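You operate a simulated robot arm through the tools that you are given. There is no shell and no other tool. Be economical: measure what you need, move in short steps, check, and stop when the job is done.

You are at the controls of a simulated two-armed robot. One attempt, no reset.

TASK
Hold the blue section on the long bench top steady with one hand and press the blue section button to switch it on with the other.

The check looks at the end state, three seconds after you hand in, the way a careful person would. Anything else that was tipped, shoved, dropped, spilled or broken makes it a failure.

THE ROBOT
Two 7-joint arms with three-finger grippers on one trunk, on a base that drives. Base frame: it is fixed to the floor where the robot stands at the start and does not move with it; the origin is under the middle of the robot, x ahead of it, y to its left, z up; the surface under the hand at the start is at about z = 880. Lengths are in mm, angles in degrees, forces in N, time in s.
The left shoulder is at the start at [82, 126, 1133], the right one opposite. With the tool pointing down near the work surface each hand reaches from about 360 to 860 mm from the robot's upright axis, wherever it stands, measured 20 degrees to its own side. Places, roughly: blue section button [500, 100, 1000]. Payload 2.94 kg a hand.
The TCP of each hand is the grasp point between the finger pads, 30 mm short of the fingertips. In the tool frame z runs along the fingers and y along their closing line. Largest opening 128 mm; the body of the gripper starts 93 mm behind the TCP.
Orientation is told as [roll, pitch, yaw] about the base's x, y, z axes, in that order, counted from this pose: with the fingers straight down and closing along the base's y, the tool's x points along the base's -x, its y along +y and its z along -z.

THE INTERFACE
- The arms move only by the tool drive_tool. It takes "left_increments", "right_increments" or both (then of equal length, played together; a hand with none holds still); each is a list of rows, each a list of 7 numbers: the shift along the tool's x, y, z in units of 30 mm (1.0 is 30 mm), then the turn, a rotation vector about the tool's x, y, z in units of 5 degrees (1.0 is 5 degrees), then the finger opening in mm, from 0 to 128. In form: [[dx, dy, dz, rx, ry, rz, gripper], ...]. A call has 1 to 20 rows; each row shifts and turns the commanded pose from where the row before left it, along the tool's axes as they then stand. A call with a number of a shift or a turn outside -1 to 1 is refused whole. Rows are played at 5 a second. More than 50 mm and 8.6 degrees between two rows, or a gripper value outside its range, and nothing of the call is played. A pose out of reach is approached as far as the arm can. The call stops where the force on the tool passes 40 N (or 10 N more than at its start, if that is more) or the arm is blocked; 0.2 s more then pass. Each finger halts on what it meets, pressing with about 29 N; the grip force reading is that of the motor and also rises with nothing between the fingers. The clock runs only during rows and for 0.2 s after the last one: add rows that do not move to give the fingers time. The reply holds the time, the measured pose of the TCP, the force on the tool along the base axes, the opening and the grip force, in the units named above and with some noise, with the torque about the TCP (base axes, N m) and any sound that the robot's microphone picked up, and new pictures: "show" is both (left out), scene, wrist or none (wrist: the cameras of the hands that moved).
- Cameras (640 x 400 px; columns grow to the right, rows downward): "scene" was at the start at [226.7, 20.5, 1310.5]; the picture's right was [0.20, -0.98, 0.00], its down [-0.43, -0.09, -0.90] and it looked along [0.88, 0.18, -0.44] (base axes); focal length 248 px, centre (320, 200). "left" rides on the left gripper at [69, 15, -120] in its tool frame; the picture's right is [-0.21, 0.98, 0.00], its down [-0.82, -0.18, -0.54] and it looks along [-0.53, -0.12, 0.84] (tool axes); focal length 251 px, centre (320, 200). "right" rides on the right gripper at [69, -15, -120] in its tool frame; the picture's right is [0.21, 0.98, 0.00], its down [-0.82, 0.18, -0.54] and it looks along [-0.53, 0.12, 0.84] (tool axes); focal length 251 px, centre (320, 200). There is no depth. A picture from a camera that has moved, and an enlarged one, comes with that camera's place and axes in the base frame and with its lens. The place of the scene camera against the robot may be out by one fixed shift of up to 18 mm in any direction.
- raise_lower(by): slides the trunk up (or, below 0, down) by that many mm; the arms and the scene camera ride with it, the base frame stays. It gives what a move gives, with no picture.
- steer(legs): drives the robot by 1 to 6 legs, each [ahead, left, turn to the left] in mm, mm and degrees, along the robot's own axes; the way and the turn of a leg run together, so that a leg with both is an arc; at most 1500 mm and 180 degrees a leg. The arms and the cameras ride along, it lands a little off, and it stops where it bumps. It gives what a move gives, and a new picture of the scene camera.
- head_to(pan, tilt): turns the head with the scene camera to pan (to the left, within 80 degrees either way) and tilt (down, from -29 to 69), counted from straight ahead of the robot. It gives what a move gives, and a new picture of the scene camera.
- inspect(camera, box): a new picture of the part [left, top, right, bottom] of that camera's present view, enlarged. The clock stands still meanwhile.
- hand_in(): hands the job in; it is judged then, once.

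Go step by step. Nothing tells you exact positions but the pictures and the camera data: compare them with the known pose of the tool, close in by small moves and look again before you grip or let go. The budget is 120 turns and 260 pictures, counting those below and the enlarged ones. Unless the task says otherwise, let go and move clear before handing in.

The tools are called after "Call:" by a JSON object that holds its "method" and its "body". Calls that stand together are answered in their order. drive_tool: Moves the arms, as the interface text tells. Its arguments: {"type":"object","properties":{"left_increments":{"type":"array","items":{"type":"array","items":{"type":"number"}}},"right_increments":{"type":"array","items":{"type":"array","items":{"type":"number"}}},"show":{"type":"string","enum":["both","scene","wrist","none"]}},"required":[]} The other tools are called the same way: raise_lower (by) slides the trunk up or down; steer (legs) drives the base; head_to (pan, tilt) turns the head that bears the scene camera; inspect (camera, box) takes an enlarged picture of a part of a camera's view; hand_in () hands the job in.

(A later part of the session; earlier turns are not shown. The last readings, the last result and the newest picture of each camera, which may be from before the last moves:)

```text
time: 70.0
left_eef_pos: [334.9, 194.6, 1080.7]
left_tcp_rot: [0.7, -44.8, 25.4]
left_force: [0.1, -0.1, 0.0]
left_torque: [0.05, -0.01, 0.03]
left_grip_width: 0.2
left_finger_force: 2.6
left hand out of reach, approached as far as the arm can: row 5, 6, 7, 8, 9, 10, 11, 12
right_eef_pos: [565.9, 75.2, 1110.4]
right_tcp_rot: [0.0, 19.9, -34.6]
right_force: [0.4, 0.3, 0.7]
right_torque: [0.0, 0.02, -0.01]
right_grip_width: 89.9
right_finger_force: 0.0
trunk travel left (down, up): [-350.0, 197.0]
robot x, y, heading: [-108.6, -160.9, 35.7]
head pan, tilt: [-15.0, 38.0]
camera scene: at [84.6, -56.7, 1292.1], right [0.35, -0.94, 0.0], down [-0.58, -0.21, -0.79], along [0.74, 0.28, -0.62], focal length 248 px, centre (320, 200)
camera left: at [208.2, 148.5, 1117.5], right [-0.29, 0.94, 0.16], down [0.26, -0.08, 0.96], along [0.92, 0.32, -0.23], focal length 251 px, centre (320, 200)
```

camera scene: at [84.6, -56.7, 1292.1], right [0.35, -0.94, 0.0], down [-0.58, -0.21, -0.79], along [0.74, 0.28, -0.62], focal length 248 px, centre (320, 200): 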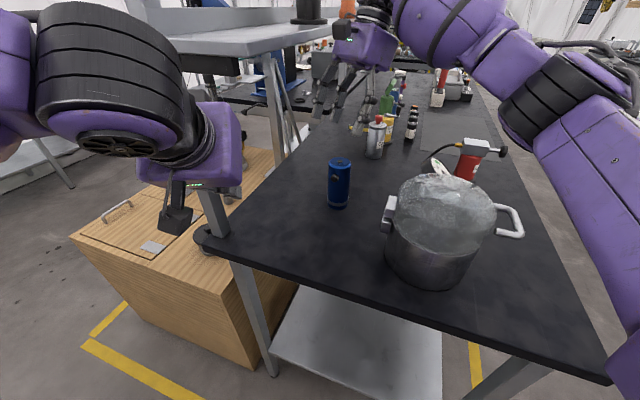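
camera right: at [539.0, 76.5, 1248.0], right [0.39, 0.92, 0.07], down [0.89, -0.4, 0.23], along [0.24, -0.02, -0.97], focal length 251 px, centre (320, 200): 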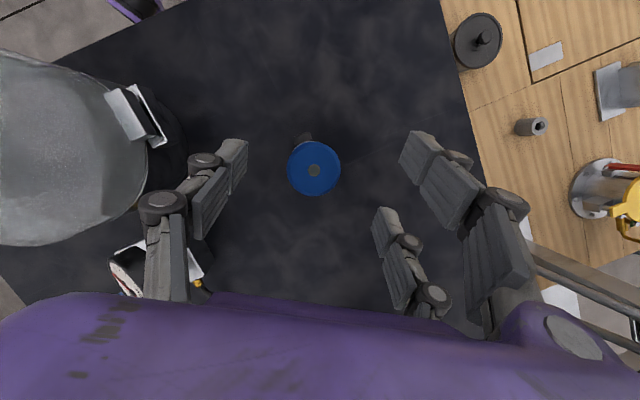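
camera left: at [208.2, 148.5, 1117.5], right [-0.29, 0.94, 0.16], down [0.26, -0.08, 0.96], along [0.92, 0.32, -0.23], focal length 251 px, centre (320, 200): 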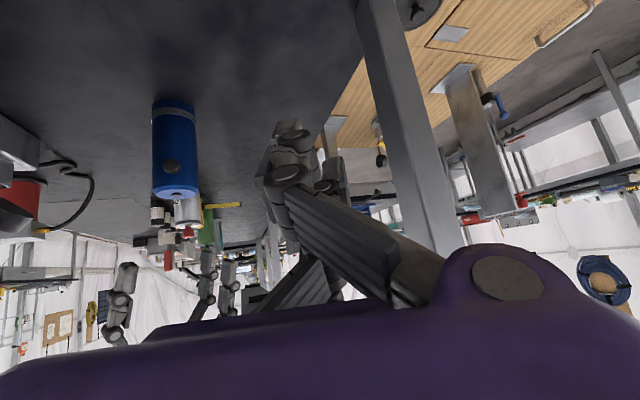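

With a 35° turn the left arm would have to cross in front of my head, and it nudged the head. A smaller heading of about 15° should suit both arms. I'll retract the left and raise the right, then re-drive.

Call:
{"method": "drive_tool", "body": {"left_increments": [[0.35, -0.05, -0.25, 0, 1, 0, 0], [0.35, -0.05, -0.25, 0, 1, 0, 0], [0.35, -0.05, -0.25, 0, 1, 0, 0], [0.35, -0.05, -0.25, 0, 1, 0, 0], [0.35, -0.05, -0.2, 0, 1, 0, 0], [0.35, -0.05, -0.1, 0, 1, 0, 0], [0.35, -0.05, 0, 0, 1, 0, 0], [0.35, -0.05, 0, 0, 1, 0, 0], [0.35, -0.05, 0, 0, 1, 0, 0], [0, 0, 0, 0, 0, 0, 0]], "right_increments": [[0.228, 0, -0.625, 0, 0, 0, 90], [0.228, 0, -0.625, 0, 0, 0, 90], [0, 0, 0, 0, 0, 0, 90], [0, 0, 0, 0, 0, 0, 90], [0, 0, 0, 0, 0, 0, 90], [0, 0, 0, 0, 0, 0, 90], [0, 0, 0, 0, 0, 0, 90], [0, 0, 0, 0, 0, 0, 90], [0, 0, 0, 0, 0, 0, 90], [0, 0, 0, 0, 0, 0, 90]], "show": "scene"}}

```text
time: 72.2
left_eef_pos: [237.5, 189.4, 1096.2]
left_tcp_rot: [0.4, 0.4, 26.0]
left_force: [-0.9, -0.3, 0.4]
left_torque: [0.01, -0.02, 0.01]
left_grip_width: 0.0
left_finger_force: 3.0
left hand out of reach, approached as far as the arm can: row 2, 4, 6, 7, 8, 9
right_eef_pos: [568.6, 75.8, 1152.6]
right_tcp_rot: [0.0, 20.0, -34.7]
right_force: [-0.3, 0.1, 0.0]
right_torque: [0.01, 0.02, -0.01]
right_grip_width: 89.8
right_finger_force: 0.0
trunk travel left (down, up): [-350.0, 197.0]
robot x, y, heading: [-109.0, -160.0, 35.2]
head pan, tilt: [-15.0, 38.0]
camera scene: at [85.1, -56.5, 1292.0], right [0.35, -0.94, 0.0], down [-0.58, -0.21, -0.79], along [0.74, 0.28, -0.62], focal length 248 px, centre (320, 200)
```

scene: 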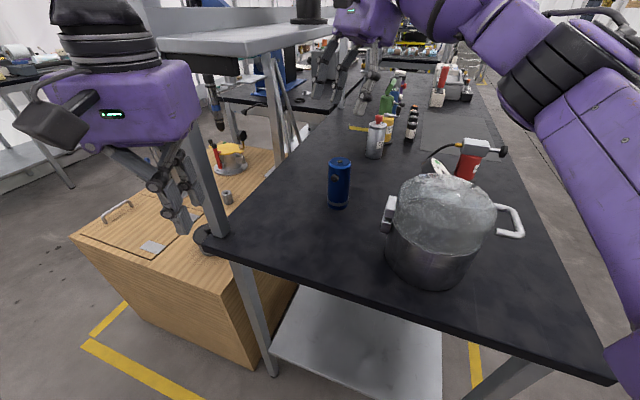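

Call:
{"method": "drive_tool", "body": {"left_increments": [[0.85, -0.06, 0.1, 0, 0, -1, 0], [0.85, -0.06, 0.1, 0, 0, -1, 0], [0.85, -0.06, 0.2, 0, 0, 0, 0], [0.85, -0.06, 0.3, 0, 0, 0, 0], [0.85, -0.06, 0.3, 0, 0, 0, 0], [0.6, -0.06, 0.3, 0, 0, 0, 0], [0, 0, 0, 0, 0, 0, 0]], "show": "none"}}

Call:
{"method": "head_to", "body": {"pan": 0, "tilt": 38}}

```text
time: 73.8
left_eef_pos: [120.2, 102.1, 1056.6]
left_tcp_rot: [0.5, 0.3, 36.1]
left_force: [-0.7, 1.3, -0.1]
left_torque: [-0.01, 0.01, -0.01]
left_grip_width: 0.2
left_finger_force: 3.0
right_eef_pos: [567.4, 76.2, 1151.6]
right_tcp_rot: [-0.1, 20.1, -34.7]
right_force: [-0.2, 0.2, -0.4]
right_torque: [-0.01, 0.0, -0.04]
right_grip_width: 90.2
right_finger_force: 0.0
trunk travel left (down, up): [-350.0, 197.0]
robot x, y, heading: [-113.2, -157.0, 35.3]
head pan, tilt: [-15.0, 38.0]
```

```text
time: 74.6
left_eef_pos: [120.1, 101.4, 1056.1]
left_tcp_rot: [0.6, 0.2, 36.0]
left_force: [-0.1, 0.8, 0.9]
left_torque: [-0.03, 0.03, 0.02]
left_grip_width: 0.0
left_finger_force: 2.9
right_eef_pos: [567.8, 76.8, 1152.6]
right_tcp_rot: [-0.1, 19.9, -34.7]
right_force: [-1.4, -0.3, 0.6]
right_torque: [0.01, -0.03, -0.02]
right_grip_width: 90.1
right_finger_force: 0.0
trunk travel left (down, up): [-350.0, 197.0]
robot x, y, heading: [-105.6, -161.3, 35.3]
head pan, tilt: [0.0, 38.0]
camera scene: at [74.5, -36.4, 1292.0], right [0.58, -0.82, 0.0], down [-0.5, -0.36, -0.79], along [0.64, 0.46, -0.62], focal length 248 px, centre (320, 200)
```

scene: 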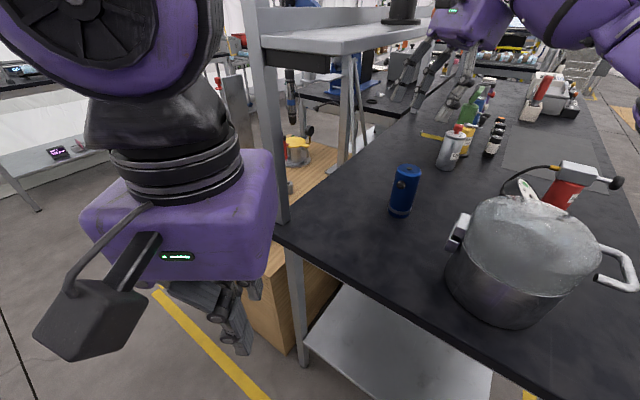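

The head responds normally. Now I'll turn right 20.5° to a heading of about 15 and trim the position.

Call:
{"method": "steer", "body": {"legs": [[0, 0, -20.5], [15, 6, 0]]}}

```text
time: 76.5
left_eef_pos: [209.5, 13.8, 1057.2]
left_tcp_rot: [0.4, 0.2, 15.3]
left_force: [0.9, 0.1, -0.1]
left_torque: [0.01, -0.02, 0.02]
left_grip_width: 0.0
left_finger_force: 2.5
right_eef_pos: [618.6, -168.6, 1155.0]
right_tcp_rot: [0.0, 19.9, -55.2]
right_force: [-0.4, -0.5, -0.2]
right_torque: [0.0, -0.04, -0.01]
right_grip_width: 89.9
right_finger_force: 0.1
trunk travel left (down, up): [-350.0, 197.0]
robot x, y, heading: [-97.5, -150.3, 15.0]
head pan, tilt: [0.0, 38.0]
camera scene: at [117.5, -95.5, 1292.3], right [0.26, -0.97, 0.0], down [-0.59, -0.16, -0.79], along [0.76, 0.2, -0.61], focal length 248 px, centre (320, 200)
```

scene: 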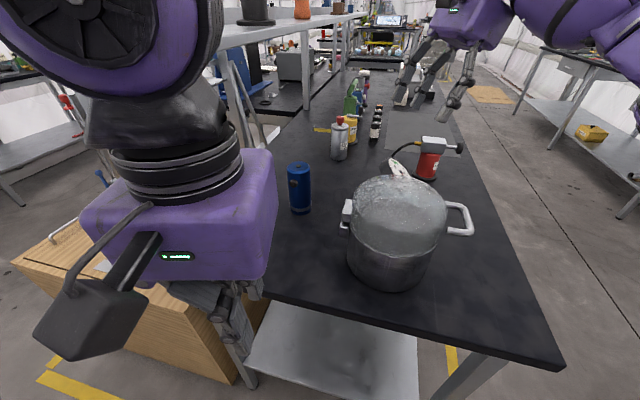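

Now heading 15 at (−97, −150). I'll test the left press approach in two stages, watching for any shift.

Call:
{"method": "drive_tool", "body": {"left_increments": [[-0.903, -0.042, 0.133, 0, 0, 0, 0], [-0.903, -0.042, 0.133, 0, -1, 0, 0], [-0.888, -0.042, 0.211, 0, -1, 0, 0], [-0.866, -0.042, 0.288, 0, -1, 0, 0], [-0.838, -0.042, 0.363, 0, -1, 0, 0], [-0.803, -0.042, 0.434, 0, -1, 0, 0], [-0.762, -0.042, 0.503, 0, -1, 0, 0], [0, 0, 0, 0, 0, 0, 0]], "show": "scene"}}

```text
time: 78.2
left_eef_pos: [395.0, 54.9, 1027.3]
left_tcp_rot: [0.6, -29.9, 15.1]
left_force: [0.6, -0.9, 0.2]
left_torque: [0.0, -0.02, 0.0]
left_grip_width: 0.0
left_finger_force: 3.0
right_eef_pos: [620.1, -166.5, 1154.5]
right_tcp_rot: [0.0, 20.1, -55.1]
right_force: [0.2, 0.2, -0.1]
right_torque: [0.01, 0.0, 0.02]
right_grip_width: 90.1
right_finger_force: 0.1
trunk travel left (down, up): [-350.0, 197.0]
robot x, y, heading: [-97.6, -152.3, 14.8]
head pan, tilt: [0.0, 38.0]
camera scene: at [118.6, -95.0, 1292.1], right [0.26, -0.97, 0.0], down [-0.59, -0.16, -0.79], along [0.76, 0.2, -0.62], focal length 248 px, centre (320, 200)
```

scene: 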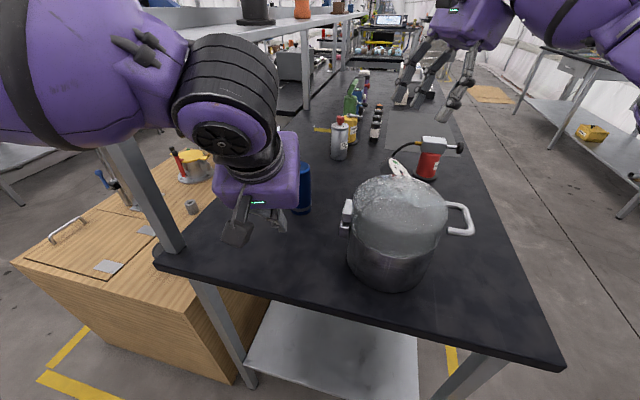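

Call:
{"method": "drive_tool", "body": {"left_increments": [[-0.716, -0.042, 0.567, 0, -1, 0, 0], [-0.663, -0.042, 0.627, 0, -1, 0, 0], [-0.606, -0.042, 0.683, 0, -1, 0, 0], [0, 0, 0, 0, 0, 0, 0]], "show": "scene"}}

```text
time: 79.2
left_eef_pos: [466.5, 77.3, 1019.3]
left_tcp_rot: [0.6, -43.2, 14.8]
left_force: [1.0, -0.4, 0.3]
left_torque: [0.01, -0.02, -0.01]
left_grip_width: 0.2
left_finger_force: 2.7
left hand out of reach, approached as far as the arm can: row 3
right_eef_pos: [619.9, -168.3, 1153.5]
right_tcp_rot: [0.1, 20.0, -55.1]
right_force: [-0.3, 0.0, 0.8]
right_torque: [-0.02, 0.0, 0.01]
right_grip_width: 90.0
right_finger_force: 0.0
trunk travel left (down, up): [-350.0, 197.0]
robot x, y, heading: [-96.0, -150.5, 14.7]
head pan, tilt: [0.0, 38.0]
camera scene: at [119.1, -94.8, 1292.0], right [0.26, -0.97, 0.0], down [-0.59, -0.16, -0.79], along [0.76, 0.2, -0.62], focal length 248 px, centre (320, 200)
```

scene: 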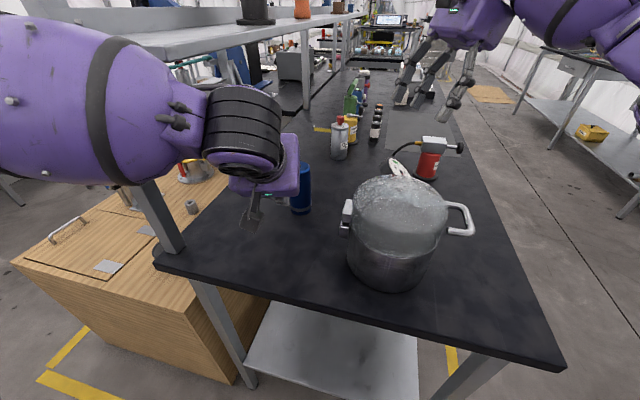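

No shift here. I'll test a further 30 mm toward the button, staying short of contact.

Call:
{"method": "drive_tool", "body": {"left_increments": [[-0.125, -0.08, 0.48, 0, 0, 0, 0], [-0.125, -0.08, 0.48, 0, 0, 0, 0], [0, 0, 0, 0, 0, 0, 0]]}}

```text
time: 80.0
left_eef_pos: [484.4, 90.8, 1012.6]
left_tcp_rot: [0.6, -44.8, 14.8]
left_force: [-0.3, 0.2, 0.7]
left_torque: [-0.03, 0.0, -0.02]
left_grip_width: 0.0
left_finger_force: 3.0
left hand out of reach, approached as far as the arm can: row 1, 2
right_eef_pos: [619.6, -168.6, 1152.0]
right_tcp_rot: [0.0, 20.1, -55.3]
right_force: [0.3, 0.0, 0.6]
right_torque: [-0.01, 0.0, 0.0]
right_grip_width: 90.0
right_finger_force: 0.0
trunk travel left (down, up): [-350.0, 197.0]
robot x, y, heading: [-96.0, -151.5, 15.0]
head pan, tilt: [0.0, 38.0]
camera scene: at [118.9, -95.0, 1292.0], right [0.26, -0.97, 0.0], down [-0.59, -0.16, -0.79], along [0.76, 0.2, -0.62], focal length 248 px, centre (320, 200)
camera left: at [350.7, 69.4, 1048.3], right [-0.11, 0.98, 0.16], down [0.24, -0.13, 0.96], along [0.96, 0.15, -0.23], focal length 251 px, centre (320, 200)
```

scene: 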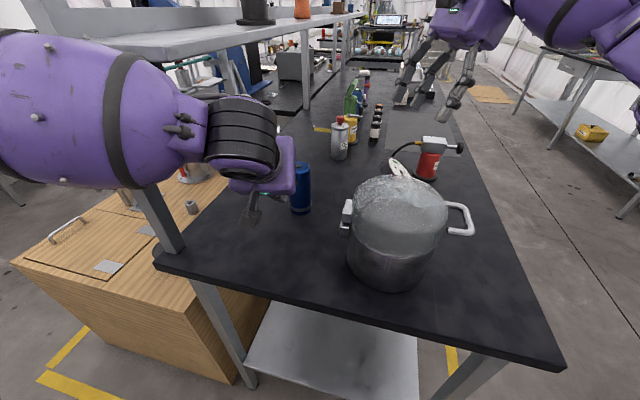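
left: 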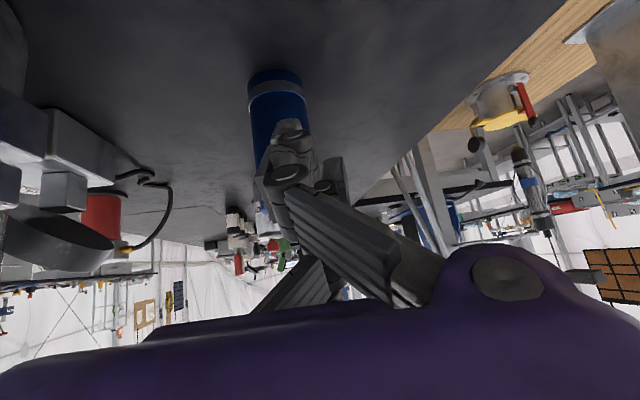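

There's a wrist limit at this yaw. The arm prefers less yaw here, so I'll back off slightly and go to yaw 0 with pitch −40.

Call:
{"method": "drive_tool", "body": {"left_increments": [[0, 0, -0.8, 0, 0, 0, 0], [0, 0, 0, 0.7, 0, 0.71, 0], [0, 0, 0, 0.7, 0, 0.71, 0], [0, 0, 0, 0.7, 0, 0.71, 0], [0, 0, 0, 0, 1, 0, 0], [0, 0, 0, 0, 0, 0, 0]], "show": "scene"}}

```text
time: 81.5
left_eef_pos: [466.8, 86.2, 1027.3]
left_tcp_rot: [0.6, -39.7, 0.0]
left_force: [-0.2, 0.3, 0.0]
left_torque: [-0.01, 0.02, -0.01]
left_grip_width: 0.2
left_finger_force: 3.0
right_eef_pos: [621.7, -166.6, 1153.2]
right_tcp_rot: [0.0, 19.9, -55.3]
right_force: [0.9, 1.0, 0.1]
right_torque: [-0.02, 0.02, 0.02]
right_grip_width: 89.9
right_finger_force: 0.0
trunk travel left (down, up): [-350.0, 197.0]
robot x, y, heading: [-98.4, -151.6, 15.1]
head pan, tilt: [0.0, 38.0]
camera scene: at [118.8, -94.3, 1292.0], right [0.26, -0.97, 0.0], down [-0.59, -0.16, -0.79], along [0.76, 0.2, -0.62], focal length 248 px, centre (320, 200)
```

scene: 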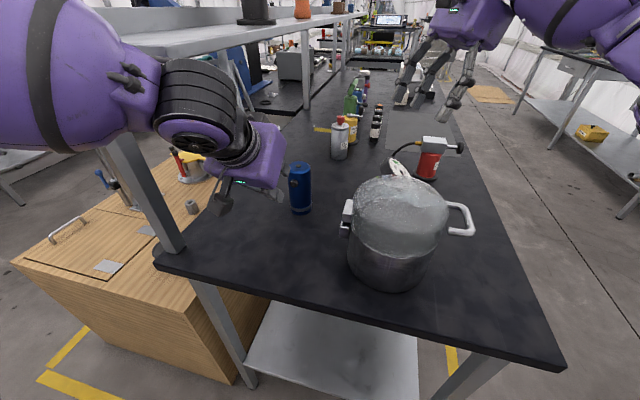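

Clear. Advance again toward the pre-contact point.

Call:
{"method": "drive_tool", "body": {"left_increments": [[-0.065, -0.1, 0.575, 0, 0, 0, 0], [-0.065, -0.1, 0.575, 0, 0, 0, 0], [0, 0, 0, 0, 0, 0, 0]]}}

Call:
{"method": "inspect", "body": {"camera": "scene", "box": [0, 0, 330, 240]}}

```text
time: 82.2
left_eef_pos: [492.9, 79.6, 1005.2]
left_tcp_rot: [0.7, -39.7, -0.1]
left_force: [-0.2, -0.6, 0.3]
left_torque: [0.0, 0.01, -0.01]
left_grip_width: 0.0
left_finger_force: 2.7
right_eef_pos: [619.8, -166.8, 1153.3]
right_tcp_rot: [0.0, 20.0, -55.2]
right_force: [0.2, -0.1, 0.2]
right_torque: [0.0, -0.03, -0.03]
right_grip_width: 90.0
right_finger_force: 0.1
trunk travel left (down, up): [-350.0, 197.0]
robot x, y, heading: [-95.6, -147.8, 14.8]
head pan, tilt: [0.0, 38.0]
camera scene: at [118.7, -95.1, 1292.0], right [0.26, -0.97, 0.0], down [-0.59, -0.16, -0.79], along [0.76, 0.2, -0.62], focal length 248 px, centre (320, 200)
camera left: at [362.2, 93.5, 1052.6], right [0.16, 0.98, 0.15], down [0.29, -0.19, 0.94], along [0.94, -0.11, -0.31], focal length 251 px, centre (320, 200)
```

scene: 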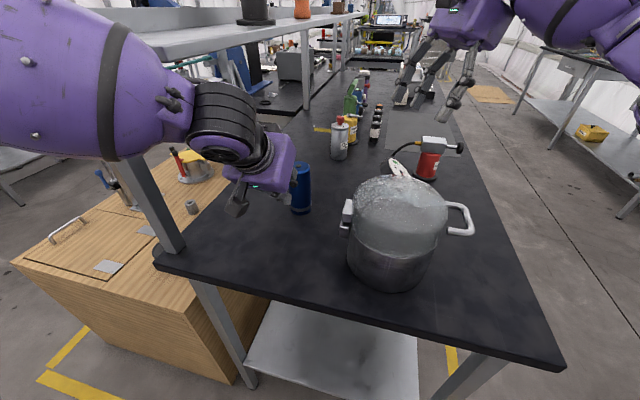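
left: 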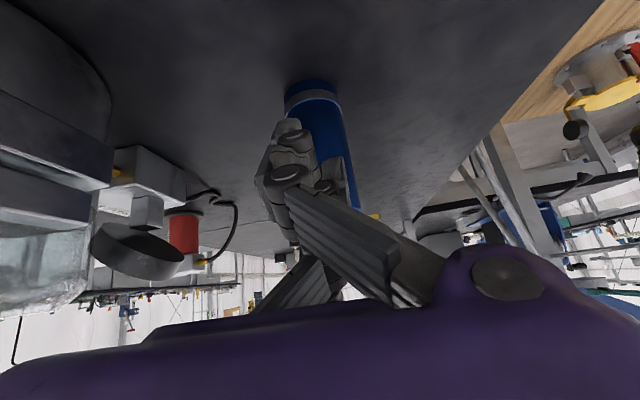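

```text
1.67 times, centred on (165, 120) of scene
camera zoom: at [118.7, -95.1, 1292.0], right [0.26, -0.97, 0.0], down [-0.59, -0.16, -0.79], along [0.76, 0.2, -0.62], focal length 414 px, centre (578, 333)
```

zoom: 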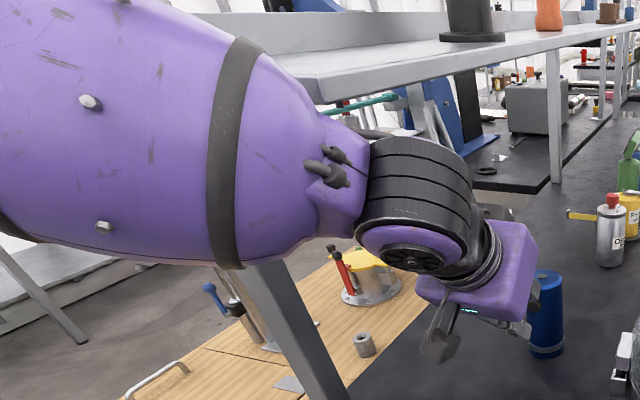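

Reached accurately with no shift. A small 8 mm further probe will show the remaining margin.

Call:
{"method": "drive_tool", "body": {"left_increments": [[-0.205, 0, 0.17, 0, 0, 0, 0], [0, 0, 0, 0, 0, 0, 0]], "show": "scene"}}

```text
time: 82.8
left_eef_pos: [500.1, 80.0, 1004.2]
left_tcp_rot: [0.6, -39.7, 0.0]
left_force: [0.1, 0.3, -0.6]
left_torque: [-0.02, 0.0, 0.0]
left_grip_width: 0.0
left_finger_force: 3.0
right_eef_pos: [619.4, -167.4, 1153.2]
right_tcp_rot: [0.0, 20.1, -55.2]
right_force: [-0.4, 0.0, -0.1]
right_torque: [0.01, -0.03, 0.0]
right_grip_width: 90.1
right_finger_force: 0.0
trunk travel left (down, up): [-350.0, 197.0]
robot x, y, heading: [-100.4, -150.4, 15.0]
head pan, tilt: [0.0, 38.0]
camera scene: at [118.8, -94.9, 1292.0], right [0.26, -0.97, 0.0], down [-0.59, -0.16, -0.79], along [0.76, 0.2, -0.62], focal length 248 px, centre (320, 200)
```

scene: 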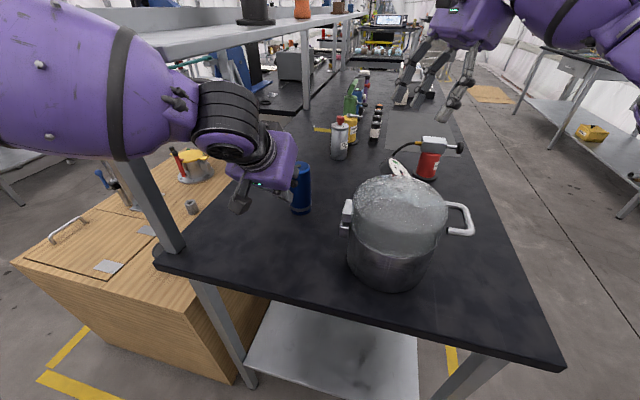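

No shift: the margin is enough. I'll back the left off 45 mm, then bring the right hand over the cylinder at yaw −35.

Call:
{"method": "drive_tool", "body": {"left_increments": [[0, 0, -0.5, 0, 0, 0, 0], [0, 0, -0.5, 0, 0, 0, 0], [0, 0, -0.5, 0, 0, 0, 0], [0, 0, 0, 0, 0, 0, 0], [0, 0, 0, 0, 0, 0, 0]], "right_increments": [[0, 0, 0, 0.342, 0, -0.94, 90], [0, 0, 0, 0.342, 0, -0.94, 90], [0, 0, 0, 0.342, 0, -0.94, 90], [0, 0, 0, 0.342, 0, -0.94, 90], [0, 0, 0, 0, 0, 0, 90]], "show": "none"}}

Call:
{"method": "drive_tool", "body": {"right_increments": [[0.505, 0.57, 0.389, 0, 0, 0, 90], [0.505, 0.57, 0.389, 0, 0, 0, 90], [0.505, 0.57, 0.389, 0, 0, 0, 90], [0.505, 0.57, 0.389, 0, 0, 0, 90], [0.505, 0.57, 0.389, 0, 0, 0, 90], [0.505, 0.57, 0.389, 0, 0, 0, 90], [0.505, 0.57, 0.389, 0, 0, 0, 90], [0.505, 0.57, 0.389, 0, 0, 0, 90], [0, 0, 0, 0, 0, 0, 90]]}}

```text
time: 84.0
left_eef_pos: [470.1, 78.0, 1037.4]
left_tcp_rot: [0.6, -39.7, 0.0]
left_force: [0.6, 0.9, -0.1]
left_torque: [0.0, 0.0, 0.0]
left_grip_width: 0.0
left_finger_force: 3.3
right_eef_pos: [622.5, -168.1, 1152.5]
right_tcp_rot: [-0.1, 20.0, -35.2]
right_force: [0.2, -0.3, -0.2]
right_torque: [-0.01, 0.0, 0.01]
right_grip_width: 90.1
right_finger_force: 0.0
trunk travel left (down, up): [-350.0, 197.0]
robot x, y, heading: [-98.4, -148.1, 15.1]
head pan, tilt: [0.0, 38.0]
```

```text
time: 86.0
left_eef_pos: [470.9, 78.8, 1037.6]
left_tcp_rot: [0.7, -39.7, 0.1]
left_force: [-0.2, 1.0, 1.2]
left_torque: [0.0, 0.02, 0.0]
left_grip_width: 0.3
left_finger_force: 3.3
right_eef_pos: [579.7, 28.0, 1106.3]
right_tcp_rot: [0.0, 20.0, -35.2]
right_force: [0.1, 0.4, 0.6]
right_torque: [0.0, -0.01, 0.01]
right_grip_width: 89.9
right_finger_force: 0.0
trunk travel left (down, up): [-350.0, 197.0]
robot x, y, heading: [-97.7, -150.1, 14.8]
head pan, tilt: [0.0, 38.0]
camera scene: at [119.2, -95.4, 1292.0], right [0.26, -0.97, 0.0], down [-0.6, -0.16, -0.79], along [0.76, 0.2, -0.62], focal length 248 px, centre (320, 200)
camera right: at [552.2, 30.2, 1241.7], right [0.4, 0.91, 0.07], down [0.89, -0.4, 0.23], along [0.24, -0.03, -0.97], focal length 251 px, centre (320, 200)
```

scene: 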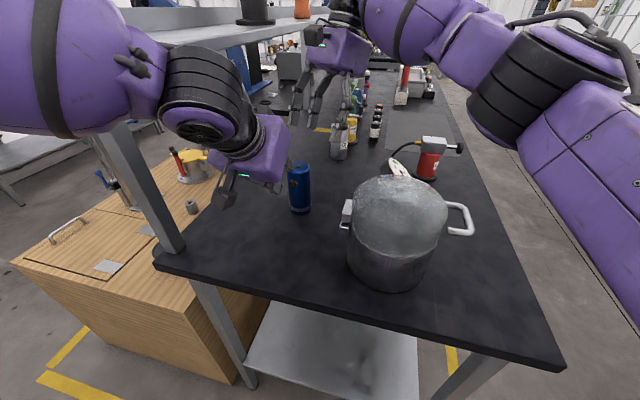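
right: 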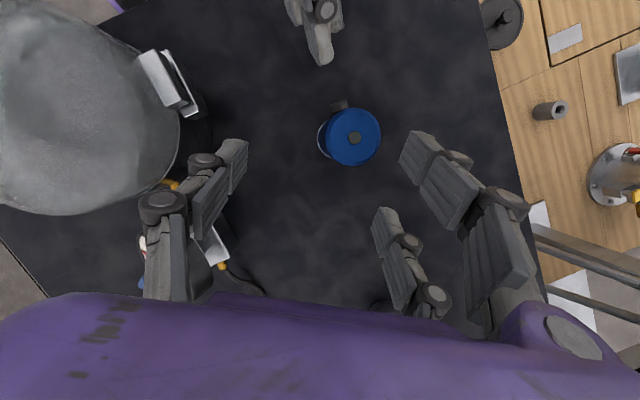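

Call:
{"method": "drive_tool", "body": {"right_increments": [[0.51, 0.55, 0.385, 0, 0, 0, 90], [0.51, 0.55, 0.385, 0, 0, 0, 90], [0, 0, 0, 0, 0, 0, 90]], "show": "wrist"}}

```text
time: 86.8
left_eef_pos: [472.0, 78.3, 1037.3]
left_tcp_rot: [0.6, -39.7, 0.0]
left_force: [0.6, 0.6, -0.1]
left_torque: [0.0, 0.0, 0.01]
left_grip_width: 0.1
left_finger_force: 3.5
right_eef_pos: [570.6, 76.1, 1096.2]
right_tcp_rot: [0.0, 20.0, -35.3]
right_force: [0.5, -1.0, 1.2]
right_torque: [0.0, 0.02, -0.02]
right_grip_width: 90.0
right_finger_force: 0.1
trunk travel left (down, up): [-350.0, 197.0]
robot x, y, heading: [-97.2, -148.9, 14.8]
head pan, tilt: [0.0, 38.0]
camera right: at [542.1, 77.7, 1231.5], right [0.4, 0.91, 0.07], down [0.89, -0.41, 0.23], along [0.24, -0.03, -0.97], focal length 251 px, centre (320, 200)
```

right: 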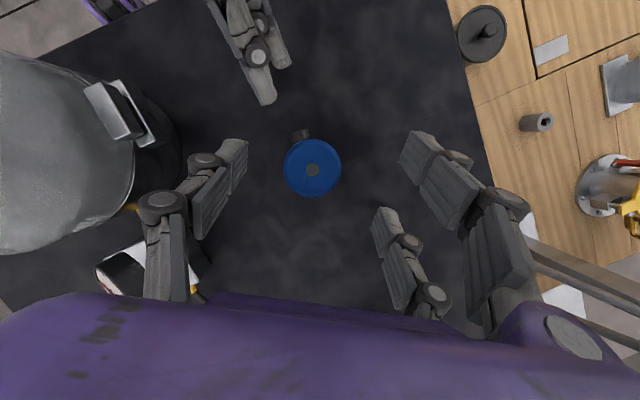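

Centred. Descending straight down 111 mm.

Call:
{"method": "drive_tool", "body": {"right_increments": [[-0.242, 0, 0.7, 0, 0, 0, 90], [-0.242, 0, 0.7, 0, 0, 0, 90], [-0.242, 0, 0.7, 0, 0, 0, 90], [-0.242, 0, 0.7, 0, 0, 0, 90], [-0.242, -0.03, 0.7, 0, 0, 0, 90], [0, 0, 0, 0, 0, 0, 90]], "show": "wrist"}}

```text
time: 88.2
left_eef_pos: [471.4, 79.6, 1037.8]
left_tcp_rot: [0.6, -39.7, 0.0]
left_force: [0.2, -0.4, 0.0]
left_torque: [0.01, -0.05, 0.0]
left_grip_width: 0.0
left_finger_force: 2.8
right_eef_pos: [566.2, 77.2, 985.1]
right_tcp_rot: [-0.1, 20.0, -35.2]
right_force: [0.3, -0.1, -0.3]
right_torque: [-0.01, -0.03, -0.01]
right_grip_width: 90.1
right_finger_force: 0.1
trunk travel left (down, up): [-350.0, 197.0]
robot x, y, heading: [-94.8, -152.4, 14.7]
head pan, tilt: [0.0, 38.0]
camera right: at [539.4, 79.8, 1120.5], right [0.4, 0.91, 0.07], down [0.89, -0.4, 0.23], along [0.24, -0.02, -0.97], focal length 251 px, centre (320, 200)
```

right: 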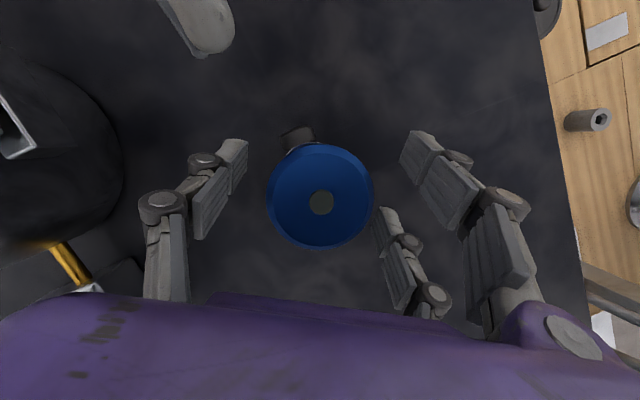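

Centred. Closing the grip.

Call:
{"method": "drive_tool", "body": {"right_increments": [[0, 0, 0, 0, 0, 0, 75], [0, 0, 0, 0, 0, 0, 62], [0, 0, 0, 0, 0, 0, 57], [0, 0, 0, 0, 0, 0, 53], [0, 0, 0, 0, 0, 0, 49], [0, 0, 0, 0, 0, 0, 44], [0, 0, 0, 0, 0, 0, 42], [0, 0, 0, 0, 0, 0, 42]], "show": "none"}}

Call:
{"method": "drive_tool", "body": {"left_increments": [[0, 0, 0.5, 0, 0, 0, 0], [0, 0, 0.45, 0, 0, 0, 0], [-0.05, 0, 0.3, 0, 0, 0, 0], [0, 0, 0, 0, 0, 0, 0]], "show": "scene"}}

Call:
{"method": "inspect", "body": {"camera": "right", "box": [220, 60, 420, 200]}}

Call:
{"method": "inspect", "body": {"camera": "scene", "box": [230, 130, 350, 230]}}

```text
time: 90.0
left_eef_pos: [471.0, 79.1, 1037.5]
left_tcp_rot: [0.6, -39.8, 0.1]
left_force: [0.0, -1.1, 0.6]
left_torque: [-0.03, -0.01, -0.01]
left_grip_width: 0.0
left_finger_force: 3.1
right_eef_pos: [566.7, 78.7, 985.5]
right_tcp_rot: [-0.1, 20.1, -35.2]
right_force: [-0.9, -1.3, 0.4]
right_torque: [-0.06, -0.01, -0.03]
right_grip_width: 52.3
right_finger_force: 29.1
trunk travel left (down, up): [-350.0, 197.0]
robot x, y, heading: [-100.2, -149.8, 14.8]
head pan, tilt: [0.0, 38.0]
```

```text
time: 91.0
left_eef_pos: [496.9, 78.0, 1009.4]
left_tcp_rot: [0.5, -39.6, 0.0]
left_force: [0.1, -0.1, 0.4]
left_torque: [0.01, -0.02, 0.02]
left_grip_width: 0.0
left_finger_force: 3.1
right_eef_pos: [565.9, 78.1, 986.0]
right_tcp_rot: [0.0, 20.0, -35.2]
right_force: [-1.0, -0.3, 0.4]
right_torque: [-0.03, -0.01, -0.03]
right_grip_width: 52.4
right_finger_force: 28.7
trunk travel left (down, up): [-350.0, 197.0]
robot x, y, heading: [-97.5, -147.7, 14.9]
head pan, tilt: [0.0, 38.0]
camera scene: at [118.9, -94.9, 1292.0], right [0.26, -0.97, 0.0], down [-0.59, -0.16, -0.79], along [0.76, 0.2, -0.62], focal length 248 px, centre (320, 200)
```

scene: 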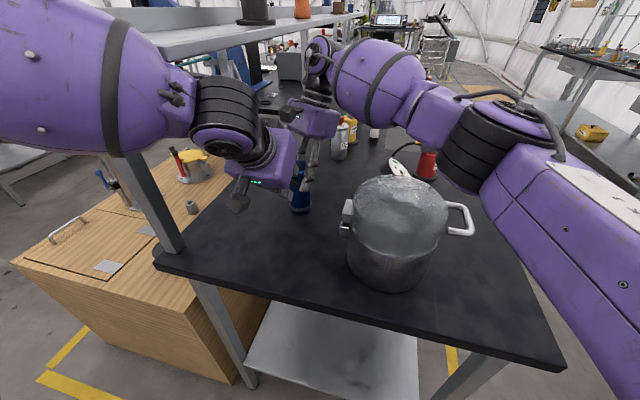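

```text
2.86 times, centred on (320, 130) of right
camera zoom: at [539.5, 79.6, 1120.6], right [0.4, 0.91, 0.07], down [0.89, -0.4, 0.23], along [0.24, -0.03, -0.97], focal length 718 px, centre (320, 400)
```

zoom: 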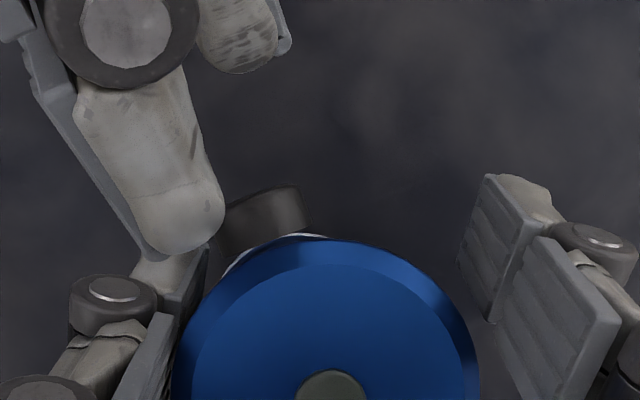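

```text
4.00 times, centred on (290, 180) of scene
camera zoom: at [118.9, -94.9, 1292.0], right [0.26, -0.97, 0.0], down [-0.59, -0.16, -0.79], along [0.76, 0.2, -0.62], focal length 994 px, centre (440, 280)
```

zoom: 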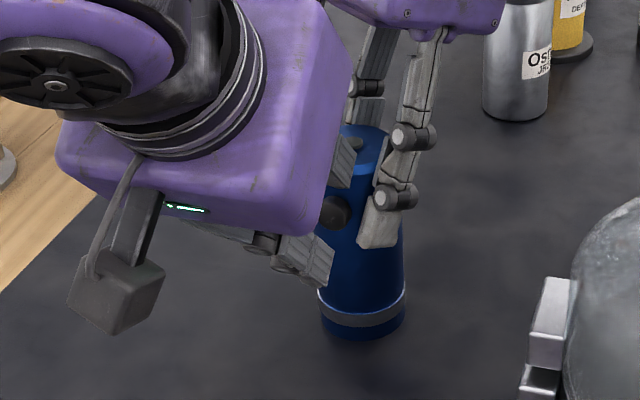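

Held (52.3 mm) with no shift, and the button is centred near (534, 80, 985). I'll lower the left tip to button height and press forward in 3 mm steps.

Call:
{"method": "drive_tool", "body": {"left_increments": [[0.17, 0.07, 0.205, 0, 0, 0, 0], [0, 0, 0, 0, 0, 0, 0], [-0.077, 0, 0.064, 0, 0, 0, 0], [-0.077, 0, 0.064, 0, 0, 0, 0], [-0.077, 0, 0.064, 0, 0, 0, 0], [0, 0, 0, 0, 0, 0, 0]], "show": "scene"}}

Call:
{"method": "inspect", "body": {"camera": "right", "box": [220, 60, 420, 200]}}

```text
time: 92.5
left_eef_pos: [506.6, 79.9, 1002.0]
left_tcp_rot: [0.6, -39.8, -0.1]
left_force: [-0.4, 0.6, -0.3]
left_torque: [-0.01, 0.04, -0.01]
left_grip_width: 0.1
left_finger_force: 2.5
right_eef_pos: [566.7, 78.2, 984.0]
right_tcp_rot: [0.0, 20.0, -35.2]
right_force: [-0.7, -0.4, 1.1]
right_torque: [0.07, -0.06, 0.02]
right_grip_width: 52.4
right_finger_force: 28.5
trunk travel left (down, up): [-350.0, 197.0]
robot x, y, heading: [-95.1, -150.2, 14.9]
head pan, tilt: [0.0, 38.0]
camera scene: at [119.0, -94.8, 1292.0], right [0.26, -0.97, 0.0], down [-0.59, -0.16, -0.79], along [0.76, 0.2, -0.62], focal length 248 px, centre (320, 200)
```

scene: 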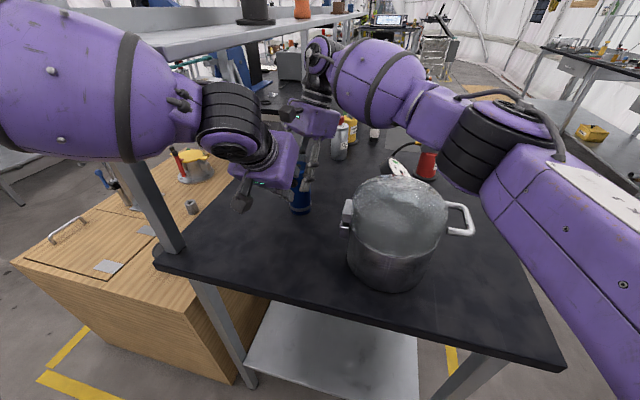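

```text
2.86 times, centred on (320, 130) of right
camera zoom: at [539.6, 79.6, 1120.6], right [0.4, 0.91, 0.07], down [0.89, -0.4, 0.23], along [0.24, -0.03, -0.97], focal length 718 px, centre (320, 400)
```

zoom: 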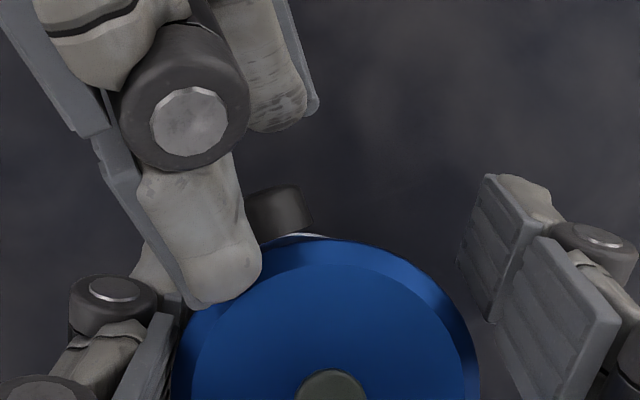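

No force yet and no shift. Continuing to press in 3 mm steps.

Call:
{"method": "drive_tool", "body": {"left_increments": [[-0.077, 0, 0.064, 0, 0, 0, 0], [-0.077, 0, 0.064, 0, 0, 0, 0], [0, 0, 0, 0, 0, 0, 0]], "show": "wrist"}}

```text
time: 93.2
left_eef_pos: [511.8, 81.3, 1001.2]
left_tcp_rot: [0.6, -39.8, 0.0]
left_force: [-0.1, -0.4, 0.2]
left_torque: [-0.01, 0.04, -0.02]
left_grip_width: 0.0
left_finger_force: 2.9
right_eef_pos: [567.5, 78.6, 985.4]
right_tcp_rot: [0.0, 20.0, -35.2]
right_force: [0.9, -0.7, 1.1]
right_torque: [0.08, -0.11, 0.01]
right_grip_width: 52.5
right_finger_force: 29.1
trunk travel left (down, up): [-350.0, 197.0]
robot x, y, heading: [-98.5, -148.1, 15.0]
head pan, tilt: [0.0, 38.0]
camera left: at [381.3, 93.8, 1050.4], right [0.16, 0.98, 0.15], down [0.29, -0.19, 0.94], along [0.94, -0.11, -0.31], focal length 251 px, centre (320, 200)
```

left: 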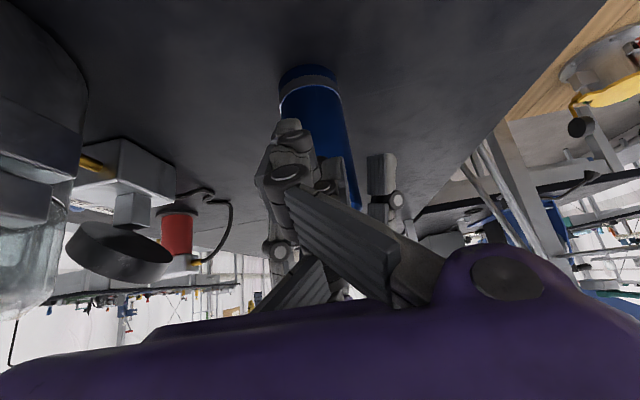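

Call:
{"method": "drive_tool", "body": {"left_increments": [[-0.077, 0, 0.064, 0, 0, 0, 0], [-0.077, 0, 0.064, 0, 0, 0, 0], [0, 0, 0, 0, 0, 0, 0]], "show": "none"}}

Call:
{"method": "inspect", "body": {"camera": "right", "box": [220, 60, 420, 200]}}

Call:
{"method": "inspect", "body": {"camera": "scene", "box": [230, 130, 350, 230]}}

```text
time: 94.0
left_eef_pos: [514.4, 79.4, 1005.0]
left_tcp_rot: [0.6, -39.9, -0.1]
left_force: [-1.5, -0.6, 2.8]
left_torque: [-0.05, -0.09, -0.08]
left_grip_width: 0.0
left_finger_force: 2.5
right_eef_pos: [564.4, 78.1, 986.2]
right_tcp_rot: [0.0, 19.9, -35.2]
right_force: [1.7, 1.3, -3.5]
right_torque: [0.01, -0.05, -0.03]
right_grip_width: 52.2
right_finger_force: 28.8
trunk travel left (down, up): [-350.0, 197.0]
robot x, y, heading: [-96.8, -145.1, 14.7]
head pan, tilt: [0.0, 38.0]
```

```text
2.86 times, centred on (320, 130) of right
camera zoom: at [535.9, 78.9, 1122.2], right [0.4, 0.91, 0.07], down [0.89, -0.4, 0.23], along [0.24, -0.03, -0.97], focal length 718 px, centre (320, 400)
```

zoom: 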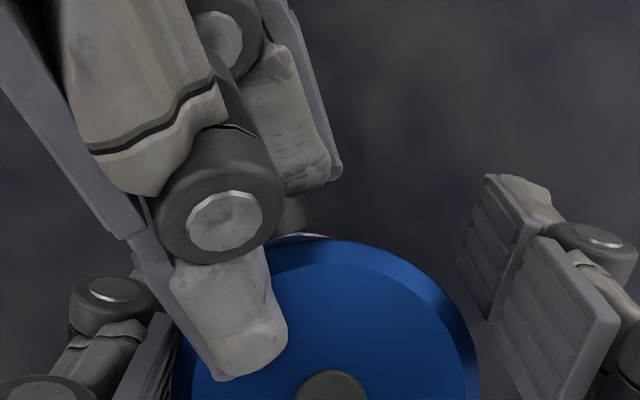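

```text
4.00 times, centred on (290, 180) of scene
camera zoom: at [114.7, -95.7, 1292.7], right [0.26, -0.97, 0.0], down [-0.59, -0.16, -0.79], along [0.76, 0.2, -0.61], focal length 994 px, centre (440, 280)
```

zoom: 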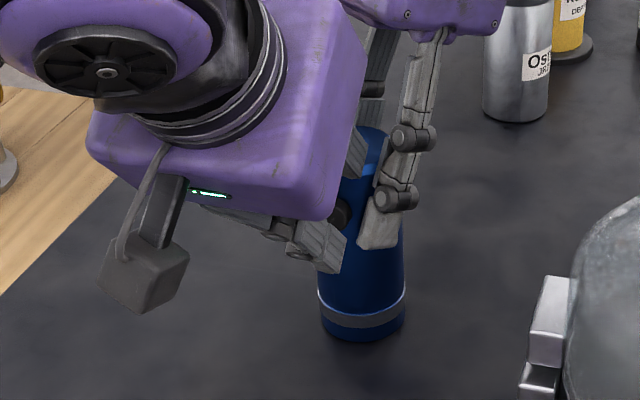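

There is still no button contact, and the forearm is just starting to touch the shelf (a 4 mm shift). I'll back off 27 mm and flatten the pitch to −50, which draws the forearm back and down, then retry.

Call:
{"method": "drive_tool", "body": {"left_increments": [[0.1, 0, -0.5, 0, 0, 0, 0], [0.1, 0, -0.5, 0, 0, 0, 0], [0, 0, 0, 0, -1, 0, 0], [0, 0, 0, 0, -1, 0, 0], [0, 0, 0, 0, 0, 0, 0]], "show": "scene"}}

```text
time: 95.2
left_eef_pos: [494.8, 80.6, 1021.4]
left_tcp_rot: [0.7, -49.8, -0.2]
left_force: [-0.5, -0.4, 0.4]
left_torque: [0.0, 0.02, -0.02]
left_grip_width: 0.0
left_finger_force: 2.8
right_eef_pos: [567.6, 77.1, 985.6]
right_tcp_rot: [0.1, 20.0, -35.2]
right_force: [0.4, -1.2, -0.2]
right_torque: [-0.01, -0.14, -0.04]
right_grip_width: 52.4
right_finger_force: 29.0
trunk travel left (down, up): [-350.0, 197.0]
robot x, y, heading: [-96.4, -151.8, 14.8]
head pan, tilt: [0.0, 38.0]
camera scene: at [119.2, -94.9, 1292.0], right [0.26, -0.97, 0.0], down [-0.6, -0.16, -0.79], along [0.76, 0.2, -0.62], focal length 248 px, centre (320, 200)
```

scene: 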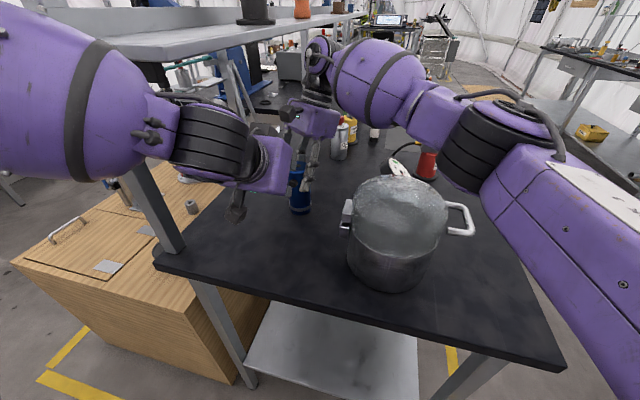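

Good, the forearm moved well clear. Lowering to button height and pressing again in steps.

Call:
{"method": "drive_tool", "body": {"left_increments": [[0.215, 0, 0.29, 0, 0, 0, 0], [0.215, 0, 0.29, 0, 0, 0, 0], [-0.064, 0, 0.077, 0, 0, 0, 0], [-0.064, 0, 0.077, 0, 0, 0, 0], [-0.064, 0, 0.077, 0, 0, 0, 0], [0, 0, 0, 0, 0, 0, 0]], "show": "none"}}

Call:
{"method": "inspect", "body": {"camera": "right", "box": [220, 60, 420, 200]}}

```text
time: 96.7
left_eef_pos: [508.2, 81.3, 999.9]
left_tcp_rot: [0.7, -49.7, -0.2]
left_force: [-0.3, -0.7, 0.4]
left_torque: [0.03, -0.01, -0.02]
left_grip_width: 0.1
left_finger_force: 2.5
right_eef_pos: [567.0, 78.0, 985.8]
right_tcp_rot: [0.0, 20.0, -35.1]
right_force: [0.8, 0.0, 1.5]
right_torque: [0.08, -0.17, -0.02]
right_grip_width: 52.4
right_finger_force: 29.2
trunk travel left (down, up): [-350.0, 197.0]
robot x, y, heading: [-95.1, -153.8, 14.7]
head pan, tilt: [0.0, 38.0]
```

```text
2.86 times, centred on (320, 130) of right
camera zoom: at [539.7, 79.6, 1120.6], right [0.4, 0.91, 0.07], down [0.89, -0.4, 0.23], along [0.24, -0.03, -0.97], focal length 718 px, centre (320, 400)
```

zoom: 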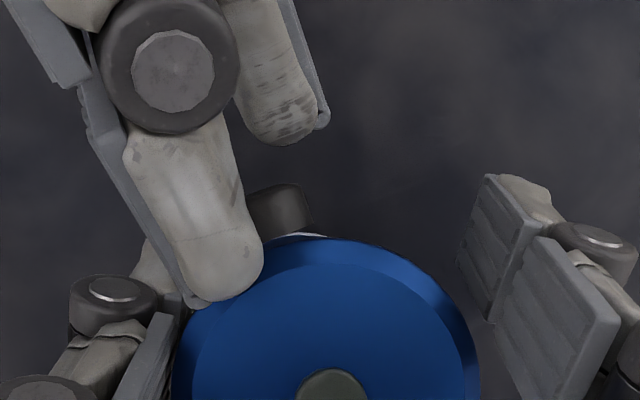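

Still free. By this view the tip is about 9 mm short. I'll continue with a 4 mm shift to the right for centring.

Call:
{"method": "drive_tool", "body": {"left_increments": [[0, -0.13, 0, 0, 0, 0, 0], [-0.064, 0, 0.077, 0, 0, 0, 0], [-0.064, 0, 0.077, 0, 0, 0, 0], [0, 0, 0, 0, 0, 0, 0]], "show": "none"}}

Call:
{"method": "inspect", "body": {"camera": "right", "box": [220, 60, 420, 200]}}

```text
time: 97.7
left_eef_pos: [512.3, 75.5, 999.0]
left_tcp_rot: [0.7, -49.7, -0.3]
left_force: [0.6, -0.2, 0.4]
left_torque: [0.0, 0.04, 0.0]
left_grip_width: 0.0
left_finger_force: 2.7
right_eef_pos: [567.5, 77.4, 984.3]
right_tcp_rot: [0.0, 19.9, -35.2]
right_force: [0.9, -0.5, 2.5]
right_torque: [0.11, -0.23, 0.0]
right_grip_width: 52.5
right_finger_force: 29.3
trunk travel left (down, up): [-350.0, 197.0]
robot x, y, heading: [-98.2, -152.9, 14.9]
head pan, tilt: [0.0, 38.0]
```

```text
2.86 times, centred on (320, 130) of right
camera zoom: at [539.7, 79.6, 1120.6], right [0.4, 0.91, 0.07], down [0.89, -0.4, 0.23], along [0.24, -0.03, -0.97], focal length 718 px, centre (320, 400)
```

zoom: 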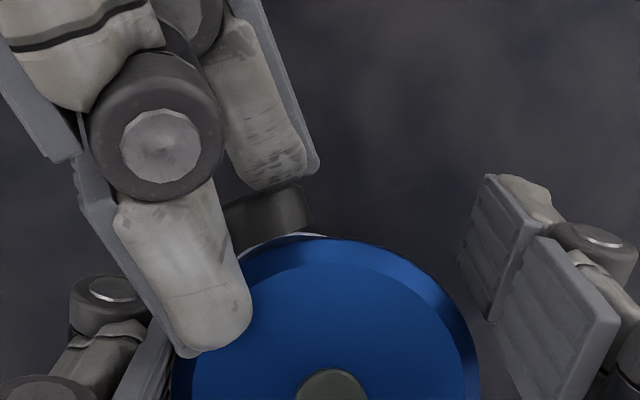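

The tip is now right at the button face, and the body hasn't shifted. Two more steps.

Call:
{"method": "drive_tool", "body": {"left_increments": [[-0.064, 0, 0.077, 0, 0, 0, 0], [-0.064, 0, 0.077, 0, 0, 0, 0], [0, 0, 0, 0, 0, 0, 0]], "show": "none"}}

Call:
{"method": "inspect", "body": {"camera": "right", "box": [220, 60, 420, 200]}}

```text
time: 98.5
left_eef_pos: [520.9, 76.9, 999.5]
left_tcp_rot: [0.6, -49.8, -0.2]
left_force: [-4.8, -1.7, 2.4]
left_torque: [-0.01, -0.04, -0.08]
left_grip_width: 0.0
left_finger_force: 3.0
right_eef_pos: [568.3, 78.2, 984.7]
right_tcp_rot: [0.0, 20.0, -35.2]
right_force: [4.4, 1.0, 0.3]
right_torque: [0.06, 0.01, 0.04]
right_grip_width: 52.2
right_finger_force: 28.7
trunk travel left (down, up): [-350.0, 197.0]
robot x, y, heading: [-97.6, -149.1, 15.1]
head pan, tilt: [0.0, 38.0]
```

```text
2.86 times, centred on (320, 130) of right
camera zoom: at [539.6, 79.5, 1120.6], right [0.4, 0.91, 0.07], down [0.89, -0.4, 0.23], along [0.24, -0.03, -0.97], focal length 718 px, centre (320, 400)
```

zoom: 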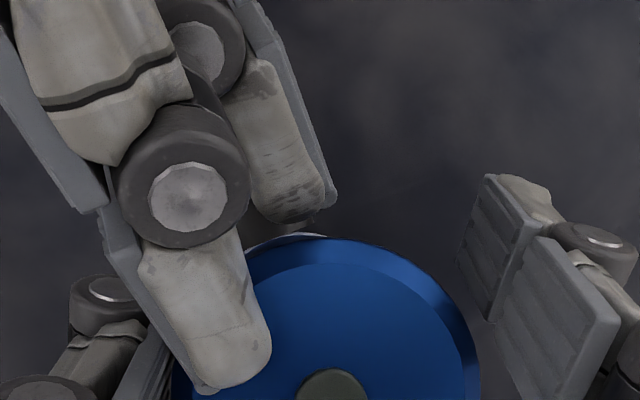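

Contact: the left hand pushes about 5 N and the right takes it up. Pressing a bit further.

Call:
{"method": "drive_tool", "body": {"left_increments": [[-0.043, 0, 0.051, 0, 0, 0, 0], [-0.043, 0, 0.051, 0, 0, 0, 0], [0, 0, 0, 0, 0, 0, 0]], "show": "none"}}

```text
time: 99.2
left_eef_pos: [522.7, 76.0, 999.8]
left_tcp_rot: [0.6, -49.8, -0.2]
left_force: [-25.0, -3.5, 13.8]
left_torque: [-0.12, -0.46, -0.2]
left_grip_width: 0.1
left_finger_force: 2.8
right_eef_pos: [568.6, 78.5, 985.4]
right_tcp_rot: [0.1, 19.8, -35.4]
right_force: [26.7, 4.8, -0.9]
right_torque: [0.46, -0.48, 0.21]
right_grip_width: 52.4
right_finger_force: 28.6
trunk travel left (down, up): [-350.0, 197.0]
robot x, y, heading: [-95.8, -152.7, 14.9]
head pan, tilt: [0.0, 38.0]
```

About 25 N now, so the button should be fully depressed. I'll look for a sign that it switched on.

Call:
{"method": "inspect", "body": {"camera": "scene", "box": [230, 130, 350, 230]}}

Call:
{"method": "inspect", "body": {"camera": "right", "box": [220, 60, 420, 260]}}

```text
4.00 times, centred on (290, 180) of scene
camera zoom: at [118.5, -94.7, 1292.1], right [0.26, -0.97, 0.0], down [-0.59, -0.16, -0.79], along [0.76, 0.2, -0.62], focal length 994 px, centre (440, 280)
```

zoom: 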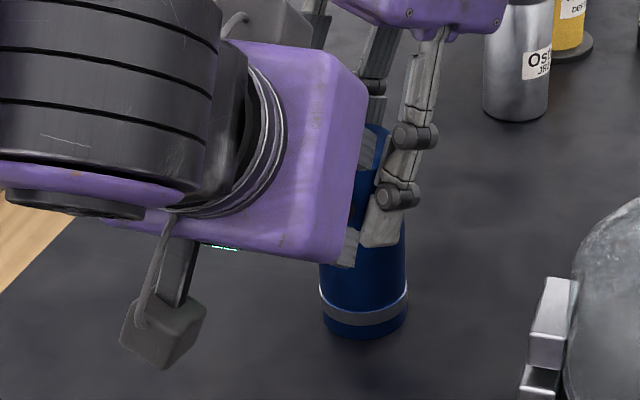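

```text
2.00 times, centred on (320, 160) of right
camera zoom: at [540.4, 79.1, 1120.7], right [0.4, 0.91, 0.08], down [0.88, -0.41, 0.23], along [0.24, -0.03, -0.97], focal length 503 px, centre (320, 280)
```

zoom: 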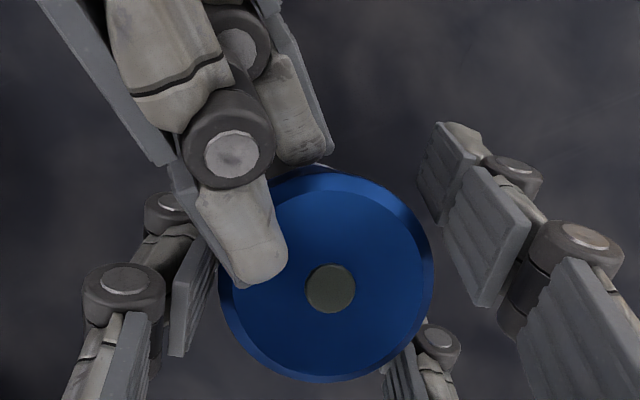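

No visible sign or sound yet. I'll push a little harder, up to the 40 N guard.

Call:
{"method": "drive_tool", "body": {"left_increments": [[-0.043, 0, 0.051, 0, 0, 0, 0], [-0.043, 0, 0.051, 0, 0, 0, 0], [0, 0, 0, 0, 0, 0, 0]], "show": "scene"}}

```text
time: 99.7
left_eef_pos: [527.3, 76.0, 1001.8]
left_tcp_rot: [0.8, -50.0, -0.3]
left_force: [-8.7, 0.2, 7.1]
left_torque: [-0.07, -0.21, -0.07]
left_grip_width: 0.2
left_finger_force: 3.3
right_eef_pos: [568.5, 76.7, 984.8]
right_tcp_rot: [0.3, 19.7, -35.3]
right_force: [4.4, 0.8, 0.8]
right_torque: [0.33, 0.15, 0.18]
right_grip_width: 52.4
right_finger_force: 28.2
trunk travel left (down, up): [-350.0, 197.0]
robot x, y, heading: [-95.0, -154.1, 15.1]
head pan, tilt: [0.0, 38.0]
stopped in row 2 (left hand): the force on the tool passed its limit at 41 N (the readings are from after the stop); the commanded pose is now the measured one
camera scene: at [117.9, -94.9, 1292.1], right [0.26, -0.97, 0.0], down [-0.59, -0.16, -0.79], along [0.76, 0.2, -0.61], focal length 248 px, centre (320, 200)
```

scene: 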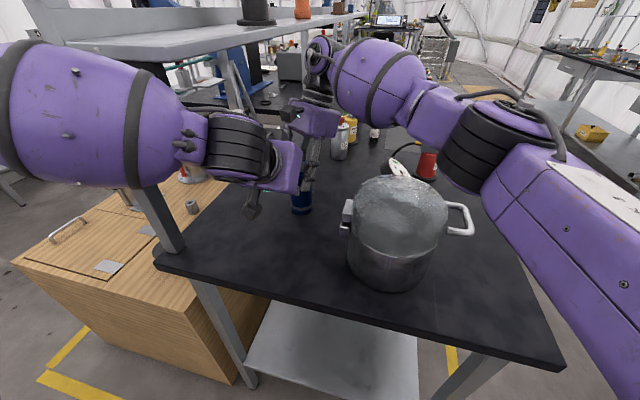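

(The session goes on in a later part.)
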